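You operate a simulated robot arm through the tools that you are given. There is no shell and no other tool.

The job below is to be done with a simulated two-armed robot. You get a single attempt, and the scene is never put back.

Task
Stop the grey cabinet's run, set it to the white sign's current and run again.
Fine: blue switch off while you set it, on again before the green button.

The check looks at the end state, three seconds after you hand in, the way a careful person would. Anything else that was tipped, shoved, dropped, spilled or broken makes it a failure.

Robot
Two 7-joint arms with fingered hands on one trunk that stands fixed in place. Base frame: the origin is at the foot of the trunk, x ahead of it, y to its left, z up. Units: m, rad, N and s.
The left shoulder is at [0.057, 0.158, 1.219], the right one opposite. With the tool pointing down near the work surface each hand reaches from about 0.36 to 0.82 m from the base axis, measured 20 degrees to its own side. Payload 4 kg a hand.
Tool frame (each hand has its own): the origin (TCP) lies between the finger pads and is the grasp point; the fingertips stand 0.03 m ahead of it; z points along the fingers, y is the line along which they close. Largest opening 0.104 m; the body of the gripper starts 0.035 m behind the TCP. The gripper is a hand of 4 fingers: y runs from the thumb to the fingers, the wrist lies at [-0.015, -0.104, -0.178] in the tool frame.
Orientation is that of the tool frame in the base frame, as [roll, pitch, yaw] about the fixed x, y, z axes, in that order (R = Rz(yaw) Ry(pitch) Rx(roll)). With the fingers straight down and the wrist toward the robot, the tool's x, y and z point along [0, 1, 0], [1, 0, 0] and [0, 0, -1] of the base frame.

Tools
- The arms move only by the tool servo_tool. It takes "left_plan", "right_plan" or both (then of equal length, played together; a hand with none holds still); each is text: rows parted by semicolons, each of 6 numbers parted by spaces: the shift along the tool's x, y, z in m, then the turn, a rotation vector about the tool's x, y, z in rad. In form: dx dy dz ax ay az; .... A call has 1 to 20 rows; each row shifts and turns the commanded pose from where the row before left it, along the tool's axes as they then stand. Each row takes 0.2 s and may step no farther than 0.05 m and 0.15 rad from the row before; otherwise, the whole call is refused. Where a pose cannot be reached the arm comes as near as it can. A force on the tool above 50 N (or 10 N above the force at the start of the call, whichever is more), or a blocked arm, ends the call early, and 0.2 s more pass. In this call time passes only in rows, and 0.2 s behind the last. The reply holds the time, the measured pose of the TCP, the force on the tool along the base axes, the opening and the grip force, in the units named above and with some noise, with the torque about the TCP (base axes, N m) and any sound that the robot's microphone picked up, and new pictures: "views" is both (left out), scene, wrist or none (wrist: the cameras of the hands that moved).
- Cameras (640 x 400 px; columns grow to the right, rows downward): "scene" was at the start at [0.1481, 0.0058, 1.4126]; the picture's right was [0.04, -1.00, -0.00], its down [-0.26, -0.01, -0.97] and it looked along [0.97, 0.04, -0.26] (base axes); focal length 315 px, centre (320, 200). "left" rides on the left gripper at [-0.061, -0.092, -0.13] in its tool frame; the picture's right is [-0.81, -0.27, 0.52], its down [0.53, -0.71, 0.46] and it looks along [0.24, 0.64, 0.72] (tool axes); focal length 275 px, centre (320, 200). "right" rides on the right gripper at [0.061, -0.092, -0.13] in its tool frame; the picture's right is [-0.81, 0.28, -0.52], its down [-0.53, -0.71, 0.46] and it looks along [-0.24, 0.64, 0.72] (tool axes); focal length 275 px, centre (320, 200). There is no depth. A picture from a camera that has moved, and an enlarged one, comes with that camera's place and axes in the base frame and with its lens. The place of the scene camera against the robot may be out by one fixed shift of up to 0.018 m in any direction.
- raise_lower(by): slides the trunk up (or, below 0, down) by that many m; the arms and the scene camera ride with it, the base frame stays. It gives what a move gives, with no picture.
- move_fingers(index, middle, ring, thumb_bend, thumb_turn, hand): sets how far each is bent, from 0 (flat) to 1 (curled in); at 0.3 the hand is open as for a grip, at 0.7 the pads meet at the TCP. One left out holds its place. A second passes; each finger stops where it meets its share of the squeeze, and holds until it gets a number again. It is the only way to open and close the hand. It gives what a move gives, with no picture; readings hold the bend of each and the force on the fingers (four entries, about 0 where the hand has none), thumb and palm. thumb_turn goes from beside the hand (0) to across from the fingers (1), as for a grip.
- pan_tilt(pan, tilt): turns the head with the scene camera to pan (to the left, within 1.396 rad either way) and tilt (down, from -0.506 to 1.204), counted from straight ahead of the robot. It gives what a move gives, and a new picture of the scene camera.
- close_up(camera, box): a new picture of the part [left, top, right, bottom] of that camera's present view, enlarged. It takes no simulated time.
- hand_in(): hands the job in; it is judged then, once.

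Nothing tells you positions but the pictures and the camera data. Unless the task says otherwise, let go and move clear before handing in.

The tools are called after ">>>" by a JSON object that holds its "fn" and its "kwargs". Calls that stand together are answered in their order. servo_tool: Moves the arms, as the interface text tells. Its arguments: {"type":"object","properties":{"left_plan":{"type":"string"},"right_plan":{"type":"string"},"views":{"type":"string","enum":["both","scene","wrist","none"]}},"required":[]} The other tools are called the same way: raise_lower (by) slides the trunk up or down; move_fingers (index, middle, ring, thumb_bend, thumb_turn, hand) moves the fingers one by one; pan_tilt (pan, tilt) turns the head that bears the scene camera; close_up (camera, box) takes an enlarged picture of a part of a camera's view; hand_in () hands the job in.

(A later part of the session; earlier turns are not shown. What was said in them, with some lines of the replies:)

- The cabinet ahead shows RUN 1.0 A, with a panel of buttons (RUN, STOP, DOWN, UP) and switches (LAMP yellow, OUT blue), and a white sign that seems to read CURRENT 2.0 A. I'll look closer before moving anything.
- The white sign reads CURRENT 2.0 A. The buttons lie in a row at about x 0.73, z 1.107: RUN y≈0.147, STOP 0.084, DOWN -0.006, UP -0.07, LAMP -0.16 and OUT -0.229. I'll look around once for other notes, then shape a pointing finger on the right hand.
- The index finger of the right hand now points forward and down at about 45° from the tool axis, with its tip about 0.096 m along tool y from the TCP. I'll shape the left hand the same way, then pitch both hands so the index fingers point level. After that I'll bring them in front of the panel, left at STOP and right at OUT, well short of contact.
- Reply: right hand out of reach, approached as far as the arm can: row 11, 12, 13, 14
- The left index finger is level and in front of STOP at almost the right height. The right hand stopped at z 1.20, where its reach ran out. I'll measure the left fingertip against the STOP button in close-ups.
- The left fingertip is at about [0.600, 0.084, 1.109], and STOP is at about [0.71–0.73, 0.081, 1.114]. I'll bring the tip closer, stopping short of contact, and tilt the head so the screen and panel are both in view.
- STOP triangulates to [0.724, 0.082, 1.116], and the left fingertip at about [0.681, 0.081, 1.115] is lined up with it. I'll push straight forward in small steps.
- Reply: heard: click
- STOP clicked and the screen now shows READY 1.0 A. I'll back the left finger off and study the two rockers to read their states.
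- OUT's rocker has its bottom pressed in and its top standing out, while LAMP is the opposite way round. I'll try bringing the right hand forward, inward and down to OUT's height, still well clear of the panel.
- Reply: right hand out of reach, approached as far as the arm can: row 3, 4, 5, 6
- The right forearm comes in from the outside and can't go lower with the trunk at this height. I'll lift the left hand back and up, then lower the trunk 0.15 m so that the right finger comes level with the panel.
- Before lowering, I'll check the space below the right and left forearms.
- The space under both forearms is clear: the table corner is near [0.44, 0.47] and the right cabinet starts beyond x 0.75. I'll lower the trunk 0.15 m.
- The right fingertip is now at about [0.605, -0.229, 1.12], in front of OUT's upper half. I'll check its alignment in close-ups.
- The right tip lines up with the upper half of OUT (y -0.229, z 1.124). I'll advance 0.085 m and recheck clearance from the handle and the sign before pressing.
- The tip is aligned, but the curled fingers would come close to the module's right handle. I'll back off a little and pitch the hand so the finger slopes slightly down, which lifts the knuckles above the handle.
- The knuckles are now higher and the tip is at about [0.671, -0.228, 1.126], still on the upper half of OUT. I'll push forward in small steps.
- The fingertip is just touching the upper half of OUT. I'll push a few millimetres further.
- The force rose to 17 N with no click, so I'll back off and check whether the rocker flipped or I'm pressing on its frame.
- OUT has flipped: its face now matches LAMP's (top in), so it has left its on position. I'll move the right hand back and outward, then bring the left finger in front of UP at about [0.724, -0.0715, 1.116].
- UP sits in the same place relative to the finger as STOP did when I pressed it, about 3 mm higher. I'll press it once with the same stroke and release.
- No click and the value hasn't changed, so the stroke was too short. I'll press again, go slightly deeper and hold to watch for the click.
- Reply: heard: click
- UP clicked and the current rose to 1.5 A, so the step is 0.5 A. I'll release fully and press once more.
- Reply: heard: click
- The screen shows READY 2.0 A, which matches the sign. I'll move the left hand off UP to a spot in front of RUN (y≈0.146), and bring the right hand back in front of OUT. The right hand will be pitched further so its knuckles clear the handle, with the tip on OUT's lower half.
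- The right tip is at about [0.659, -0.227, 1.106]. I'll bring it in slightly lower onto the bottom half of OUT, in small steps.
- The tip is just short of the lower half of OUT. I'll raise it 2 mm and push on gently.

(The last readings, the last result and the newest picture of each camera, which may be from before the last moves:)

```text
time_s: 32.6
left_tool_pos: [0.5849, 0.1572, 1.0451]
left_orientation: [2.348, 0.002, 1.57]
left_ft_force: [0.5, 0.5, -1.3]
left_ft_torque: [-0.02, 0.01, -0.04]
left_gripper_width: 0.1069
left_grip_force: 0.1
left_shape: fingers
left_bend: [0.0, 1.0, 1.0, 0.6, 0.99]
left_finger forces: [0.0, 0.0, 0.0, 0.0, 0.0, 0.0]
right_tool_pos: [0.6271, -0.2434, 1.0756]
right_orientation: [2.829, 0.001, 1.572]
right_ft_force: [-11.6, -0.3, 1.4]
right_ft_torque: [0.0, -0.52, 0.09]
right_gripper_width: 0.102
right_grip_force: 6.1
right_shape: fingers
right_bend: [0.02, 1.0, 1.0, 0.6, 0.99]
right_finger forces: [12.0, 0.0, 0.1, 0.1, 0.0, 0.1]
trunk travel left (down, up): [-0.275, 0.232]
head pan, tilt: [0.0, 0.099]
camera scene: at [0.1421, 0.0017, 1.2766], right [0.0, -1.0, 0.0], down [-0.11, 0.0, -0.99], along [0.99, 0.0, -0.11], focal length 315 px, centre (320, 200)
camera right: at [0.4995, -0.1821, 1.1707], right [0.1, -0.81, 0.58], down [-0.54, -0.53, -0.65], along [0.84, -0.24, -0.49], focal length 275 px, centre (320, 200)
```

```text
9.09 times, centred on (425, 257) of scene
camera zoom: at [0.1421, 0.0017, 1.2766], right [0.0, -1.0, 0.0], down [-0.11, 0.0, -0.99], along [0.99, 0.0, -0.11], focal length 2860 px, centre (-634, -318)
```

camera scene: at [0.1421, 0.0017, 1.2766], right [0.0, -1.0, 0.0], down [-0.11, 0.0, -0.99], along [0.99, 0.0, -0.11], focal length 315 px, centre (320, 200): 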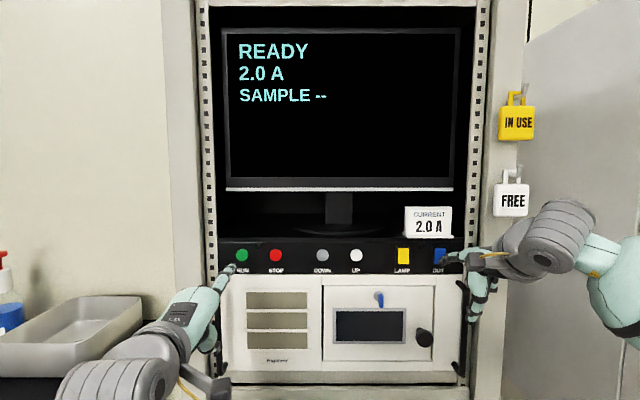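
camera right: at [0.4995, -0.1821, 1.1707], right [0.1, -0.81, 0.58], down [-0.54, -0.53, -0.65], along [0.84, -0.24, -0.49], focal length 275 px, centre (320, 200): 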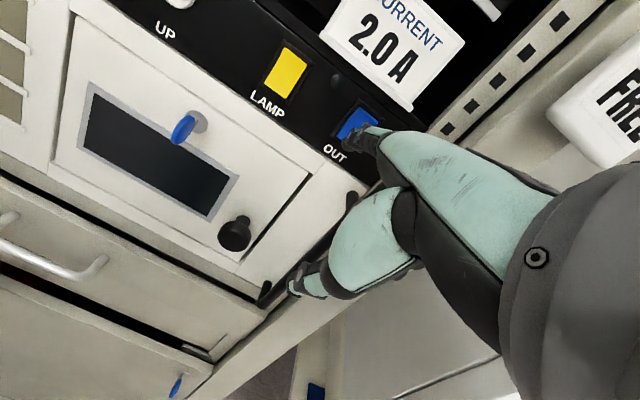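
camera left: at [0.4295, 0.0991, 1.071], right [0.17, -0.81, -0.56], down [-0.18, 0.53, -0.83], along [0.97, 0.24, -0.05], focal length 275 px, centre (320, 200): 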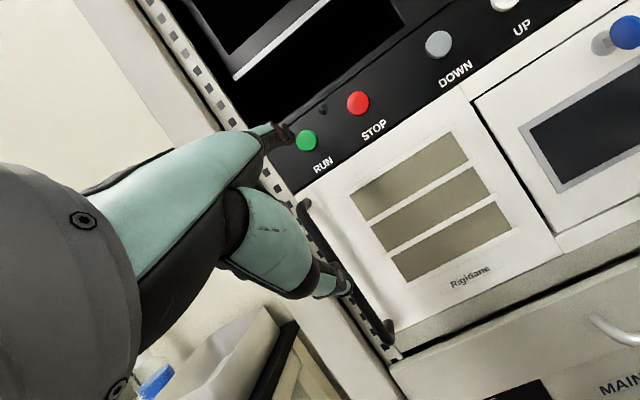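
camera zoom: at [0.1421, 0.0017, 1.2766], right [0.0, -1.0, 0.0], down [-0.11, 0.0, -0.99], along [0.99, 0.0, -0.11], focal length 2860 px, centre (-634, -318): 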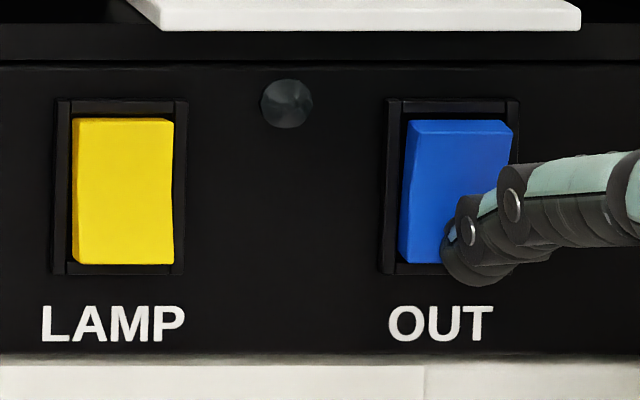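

The top strip of the rocker shows again, so OUT is back in its original on position. I'll withdraw the right hand and confirm that it stays there.

>>> {"fn": "servo_tool", "kwargs": {"right_plan": "0 -0.0143 -0.0045 0 0 0; 0 -0.0286 -0.009 0 0 0; -0.01 -0.0286 -0.009 0 0 0; -0.02 -0.0286 -0.009 0 0 0", "views": "scene"}}

>>> {"fn": "close_up", "kwargs": {"camera": "scene", "box": [390, 235, 460, 279]}}

>>> {"fn": "close_up", "kwargs": {"camera": "left", "box": [220, 80, 380, 180]}}

```text
time_s: 33.6
left_tool_pos: [0.586, 0.1567, 1.0464]
left_orientation: [2.349, 0.001, 1.571]
left_ft_force: [-0.3, -0.1, 0.1]
left_ft_torque: [-0.01, 0.04, 0.03]
left_gripper_width: 0.1063
left_grip_force: 0.0
left_shape: fingers
left_bend: [0.0, 1.0, 1.0, 0.6, 0.99]
left_finger forces: [0.0, 0.1, 0.1, 0.0, 0.0, 0.0]
right_tool_pos: [0.5201, -0.2711, 1.0738]
right_orientation: [2.83, 0.0, 1.569]
right_ft_force: [0.6, -0.9, 0.1]
right_ft_torque: [0.03, -0.04, 0.05]
right_gripper_width: 0.1067
right_grip_force: 0.0
right_shape: fingers
right_bend: [0.0, 1.0, 1.0, 0.6, 0.99]
right_finger forces: [0.1, 0.0, 0.0, 0.0, 0.0, 0.1]
trunk travel left (down, up): [-0.275, 0.232]
head pan, tilt: [0.0, 0.099]
camera scene: at [0.143, 0.0008, 1.2766], right [0.0, -1.0, 0.0], down [-0.11, 0.0, -0.99], along [0.99, 0.0, -0.11], focal length 315 px, centre (320, 200)
```

scene: 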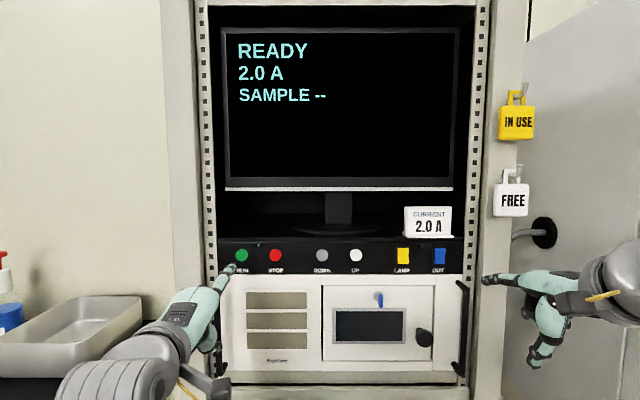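

```text
9.09 times, centred on (425, 257) of scene
camera zoom: at [0.143, 0.0008, 1.2766], right [0.0, -1.0, 0.0], down [-0.11, 0.0, -0.99], along [0.99, 0.0, -0.11], focal length 2860 px, centre (-634, -318)
```

zoom: 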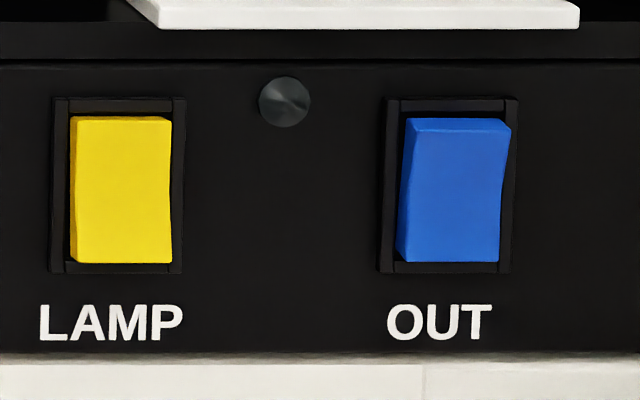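

```text
4.00 times, centred on (300, 130) of left
camera zoom: at [0.4273, 0.096, 1.0723], right [0.18, -0.81, -0.56], down [-0.18, 0.53, -0.83], along [0.97, 0.24, -0.05], focal length 1101 px, centre (400, 480)
```

zoom: 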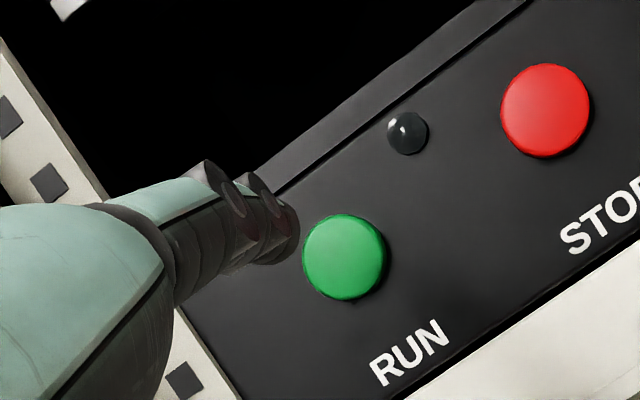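

OUT is on again, the panel reads READY 2.0 A and the right hand is clear. RUN is at about [0.724, 0.147, 1.116]. I'll pitch the left finger the same way to clear the left handle and line it up.

>>> {"fn": "servo_tool", "kwargs": {"left_plan": "0.0013 0.005 -0.0087 0.12 0 0; 0.0013 0.0039 -0.0093 0.12 0 0; 0.0013 0.0028 -0.0097 0.12 0 0; 0 0 0 0 0 0", "views": "both"}}

>>> {"fn": "close_up", "kwargs": {"camera": "left", "box": [220, 60, 380, 160]}}

>>> {"fn": "close_up", "kwargs": {"camera": "scene", "box": [170, 220, 330, 320]}}

```text
time_s: 34.6
left_tool_pos: [0.5799, 0.1629, 1.0728]
left_orientation: [2.712, 0.001, 1.569]
left_ft_force: [0.0, 0.3, 0.4]
left_ft_torque: [0.01, 0.01, -0.01]
left_gripper_width: 0.1065
left_grip_force: 0.1
left_shape: fingers
left_bend: [0.0, 1.0, 1.0, 0.6, 0.99]
left_finger forces: [0.0, 0.1, 0.0, 0.1, 0.0, 0.1]
right_tool_pos: [0.5229, -0.2695, 1.0722]
right_orientation: [2.832, 0.0, 1.569]
right_ft_force: [0.1, -0.5, -0.5]
right_ft_torque: [-0.02, 0.01, 0.0]
right_gripper_width: 0.1066
right_grip_force: 0.0
right_shape: fingers
right_bend: [0.0, 1.0, 1.0, 0.6, 0.99]
right_finger forces: [0.0, 0.0, 0.0, 0.0, 0.0, 0.1]
trunk travel left (down, up): [-0.275, 0.232]
head pan, tilt: [0.0, 0.099]
camera scene: at [0.1446, 0.0017, 1.2763], right [0.0, -1.0, 0.0], down [-0.11, 0.0, -0.99], along [0.99, 0.0, -0.11], focal length 315 px, centre (320, 200)
camera left: at [0.442, 0.1013, 1.1538], right [-0.03, -0.81, -0.58], down [-0.46, 0.53, -0.71], along [0.89, 0.24, -0.39], focal length 275 px, centre (320, 200)
```

scene: 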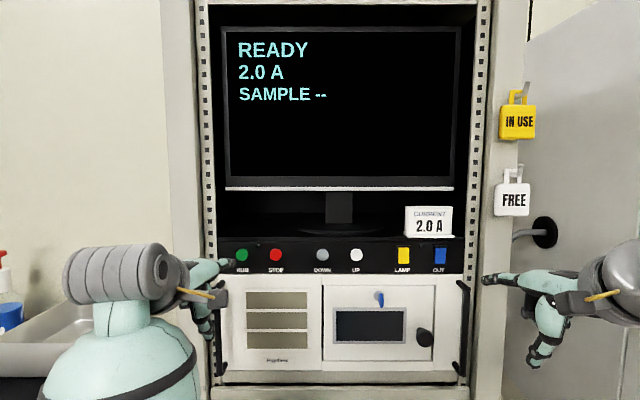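
left: 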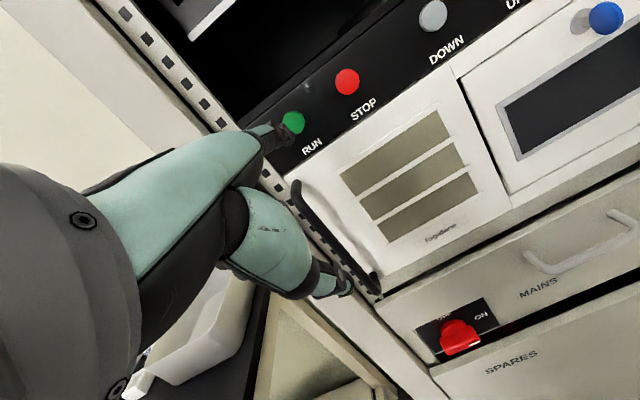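

```text
4.00 times, centred on (300, 110) of left
camera zoom: at [0.442, 0.1013, 1.1538], right [-0.03, -0.81, -0.58], down [-0.46, 0.53, -0.71], along [0.89, 0.24, -0.39], focal length 1101 px, centre (400, 560)
```

zoom: 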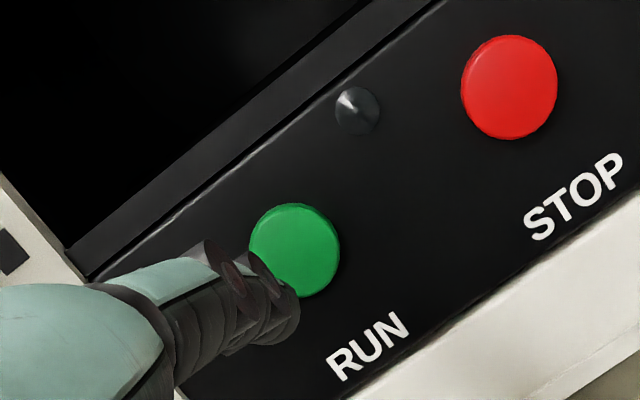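

```text
4.00 times, centred on (250, 270) of scene
camera zoom: at [0.1446, 0.0017, 1.2763], right [0.0, -1.0, 0.0], down [-0.11, 0.0, -0.99], along [0.99, 0.0, -0.11], focal length 1258 px, centre (600, -80)
```

zoom: 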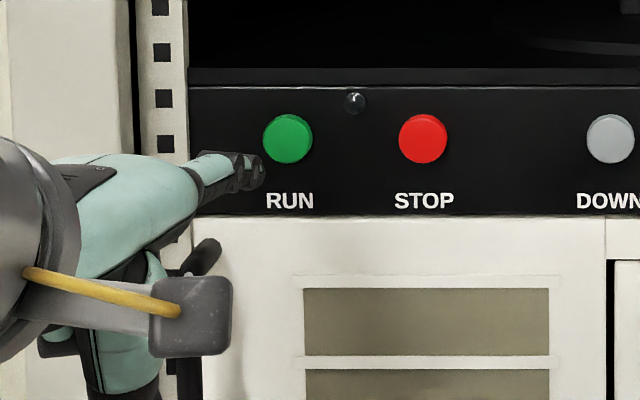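

The left tip is at about [0.667, 0.149, 1.114]. A shift of 2 mm to the right and 2 mm up centres it on RUN, and then I'll press slowly.

>>> {"fn": "servo_tool", "kwargs": {"left_plan": "-0.001 0.0186 0.0074 0 0 0; -0.001 0.0186 0.0074 0 0 0; 0 0.0045 0.0021 0 0 0; 0 0.0045 0.0021 0 0 0; 0 0.0036 0.0017 0 0 0; 0 0 0 0 0 0", "views": "both"}}

>>> {"fn": "close_up", "kwargs": {"camera": "left", "box": [220, 60, 380, 160]}}

```text
time_s: 36.0
left_tool_pos: [0.6338, 0.161, 1.0762]
left_orientation: [2.71, 0.002, 1.569]
left_ft_force: [-2.8, 0.1, -0.6]
left_ft_torque: [-0.01, -0.14, -0.03]
left_gripper_width: 0.1058
left_grip_force: 1.3
left_shape: fingers
left_bend: [0.0, 1.0, 1.0, 0.6, 0.99]
left_finger forces: [2.8, 0.1, 0.0, 0.0, 0.0, 0.1]
right_tool_pos: [0.5226, -0.2698, 1.0723]
right_orientation: [2.83, -0.001, 1.57]
right_ft_force: [-0.8, -0.3, 0.3]
right_ft_torque: [0.02, -0.01, 0.0]
right_gripper_width: 0.1066
right_grip_force: 0.0
right_shape: fingers
right_bend: [0.0, 1.0, 1.0, 0.6, 0.99]
right_finger forces: [0.0, 0.1, 0.0, 0.0, 0.0, 0.0]
trunk travel left (down, up): [-0.275, 0.232]
head pan, tilt: [0.0, 0.099]
heard: click
camera scene: at [0.1446, 0.0016, 1.2764], right [0.0, -1.0, 0.0], down [-0.11, 0.0, -0.99], along [0.99, 0.0, -0.11], focal length 315 px, centre (320, 200)
camera left: at [0.4954, 0.0997, 1.1555], right [-0.03, -0.81, -0.58], down [-0.46, 0.53, -0.71], along [0.89, 0.24, -0.39], focal length 275 px, centre (320, 200)
```

scene: 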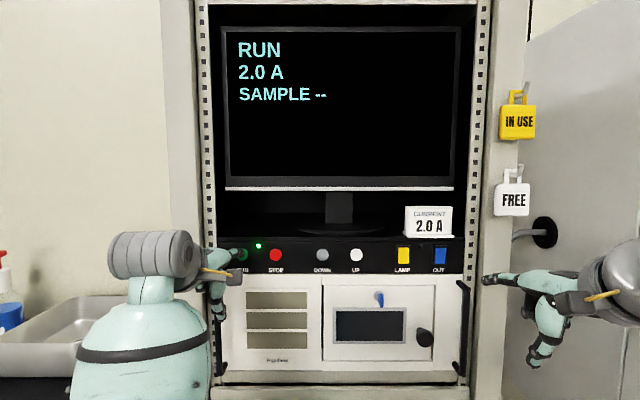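
left: 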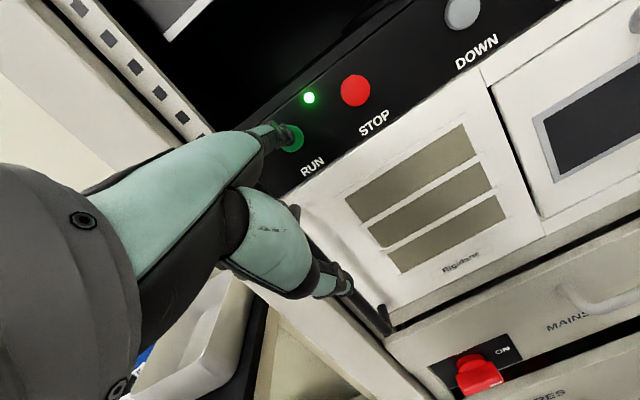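

```text
4.00 times, centred on (300, 110) of left
camera zoom: at [0.4954, 0.0997, 1.1555], right [-0.03, -0.81, -0.58], down [-0.46, 0.53, -0.71], along [0.89, 0.24, -0.39], focal length 1101 px, centre (400, 560)
```

zoom: 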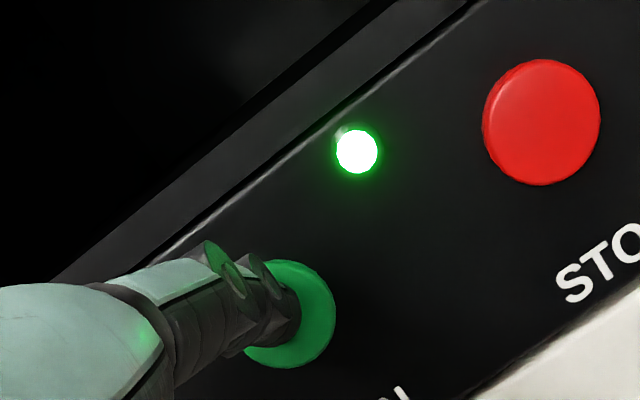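

RUN clicked: the screen shows RUN 2.0 A and the green lamp is lit. I'll draw both hands straight back, clear of the panel.

>>> {"fn": "servo_tool", "kwargs": {"left_plan": "0 -0.0182 -0.0083 0 0 0; 0 -0.0318 -0.0146 0 0 0; 0 -0.0318 -0.0146 0 0 0; 0 -0.0227 -0.0104 0 0 0", "right_plan": "0 -0.0143 -0.0045 0 0 0; 0 -0.0143 -0.0045 0 0 0; 0 0 0 0 0 0; 0 0 0 0 0 0", "views": "scene"}}

>>> {"fn": "close_up", "kwargs": {"camera": "scene", "box": [210, 220, 470, 382]}}

>>> {"fn": "close_up", "kwargs": {"camera": "scene", "box": [390, 200, 460, 279]}}

```text
time_s: 37.0
left_tool_pos: [0.5178, 0.1586, 1.0748]
left_orientation: [2.711, -0.002, 1.569]
left_ft_force: [-1.0, -0.2, 0.6]
left_ft_torque: [0.02, 0.01, 0.0]
left_gripper_width: 0.1067
left_grip_force: 0.0
left_shape: fingers
left_bend: [0.0, 1.0, 1.0, 0.6, 0.99]
left_finger forces: [0.1, 0.1, 0.0, 0.1, 0.1, 0.0]
right_tool_pos: [0.4904, -0.2736, 1.0725]
right_orientation: [2.829, -0.003, 1.569]
right_ft_force: [0.4, -0.4, -1.7]
right_ft_torque: [0.02, 0.0, 0.03]
right_gripper_width: 0.1069
right_grip_force: 0.1
right_shape: fingers
right_bend: [0.0, 1.0, 1.0, 0.6, 0.99]
right_finger forces: [0.1, 0.0, 0.0, 0.0, 0.0, 0.0]
trunk travel left (down, up): [-0.275, 0.232]
head pan, tilt: [0.0, 0.099]
camera scene: at [0.1435, -0.0007, 1.2765], right [0.0, -1.0, 0.0], down [-0.11, 0.0, -0.99], along [0.99, 0.0, -0.11], focal length 315 px, centre (320, 200)
```

scene: 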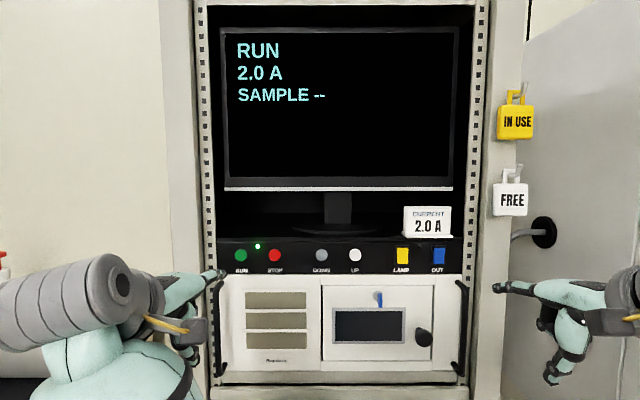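

```text
2.46 times, centred on (340, 301) of scene
camera zoom: at [0.1435, -0.0007, 1.2765], right [0.0, -1.0, 0.0], down [-0.11, 0.0, -0.99], along [0.99, 0.0, -0.11], focal length 774 px, centre (271, -49)
```

zoom: 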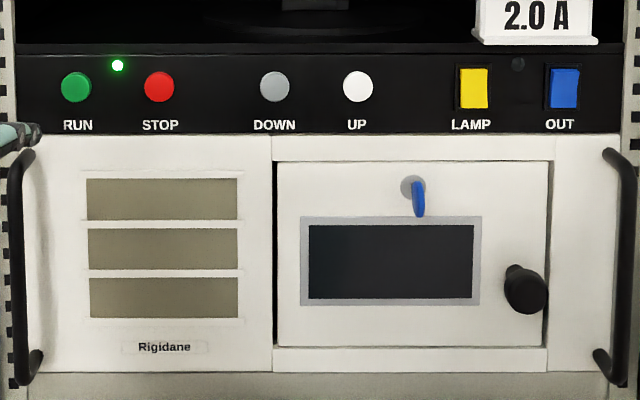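

```text
5.06 times, centred on (425, 240) of scene
camera zoom: at [0.1435, -0.0007, 1.2765], right [0.0, -1.0, 0.0], down [-0.11, 0.0, -0.99], along [0.99, 0.0, -0.11], focal length 1593 px, centre (-212, 0)
```

zoom: 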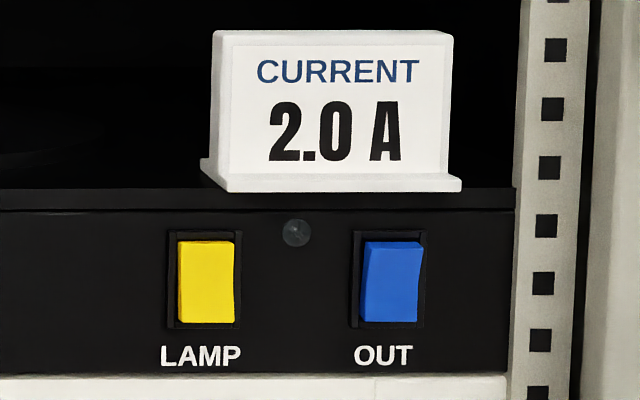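

The cabinet shows RUN 2.0 A with its green lamp on, OUT is on, LAMP and the sign are undisturbed, and both hands are clear. The left elbow has swung outward, so I'll check the left table before handing in.

>>> {"fn": "pan_tilt", "kwargs": {"pan": 0.8, "tilt": 0.6}}

```text
time_s: 38.1
left_tool_pos: [0.5202, 0.1615, 1.0748]
left_orientation: [2.709, 0.003, 1.568]
left_ft_force: [-0.4, 0.6, 0.2]
left_ft_torque: [-0.02, 0.04, -0.01]
left_gripper_width: 0.1066
left_grip_force: 0.0
left_shape: fingers
left_bend: [0.0, 1.0, 1.0, 0.6, 0.99]
left_finger forces: [0.1, 0.0, 0.1, 0.0, 0.0, 0.1]
right_tool_pos: [0.494, -0.2717, 1.0725]
right_orientation: [2.831, 0.001, 1.57]
right_ft_force: [0.3, 0.0, -0.1]
right_ft_torque: [0.02, -0.01, 0.01]
right_gripper_width: 0.1067
right_grip_force: 0.1
right_shape: fingers
right_bend: [0.0, 1.0, 1.0, 0.6, 0.99]
right_finger forces: [0.0, 0.1, 0.0, 0.0, 0.1, 0.0]
trunk travel left (down, up): [-0.275, 0.232]
head pan, tilt: [0.799, 0.6]
camera scene: at [0.1139, 0.0652, 1.2306], right [0.72, -0.7, -0.01], down [-0.41, -0.4, -0.82], along [0.57, 0.59, -0.57], focal length 315 px, centre (320, 200)
```

scene: 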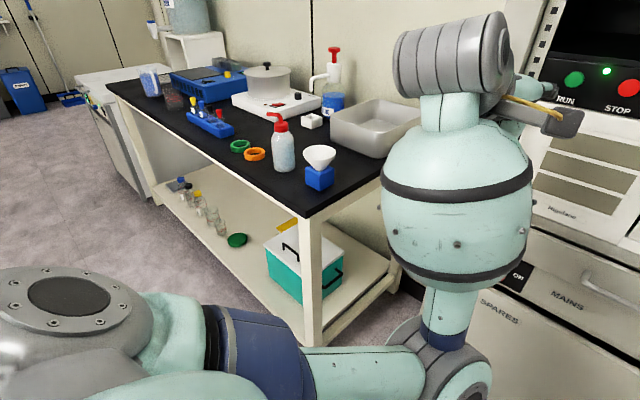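

The table and everything on it are as they were. The cabinet is running at 2.0 A with the blue switch on, and both hands are clear, so I'm handing in.

>>> {"fn": "hand_in", "kwargs": {}}

```text
The job is handed in.
```

The grey cabinet is running again at 2.0 A, the current on the white sign. Its screen reads RUN 2.0 A and the green lamp is lit.

- **Order:** I pressed STOP and switched blue OUT off. I then pressed UP twice (1.0 to 1.5 to 2.0 A), switched OUT back on, and pressed RUN.
- **Blue switch:** nothing on the panel shows whether OUT is on or off. I took its starting position as on, because you asked for it to be on "again". It is back in that position.
- **Extra force:** I pushed OUT harder than needed, about 17 N switching it off and 12 N switching it back. It still moved both ways normally.
- **Surroundings:** LAMP, the sign, the tags and the table all look as they did before, and both hands are clear of the panel.
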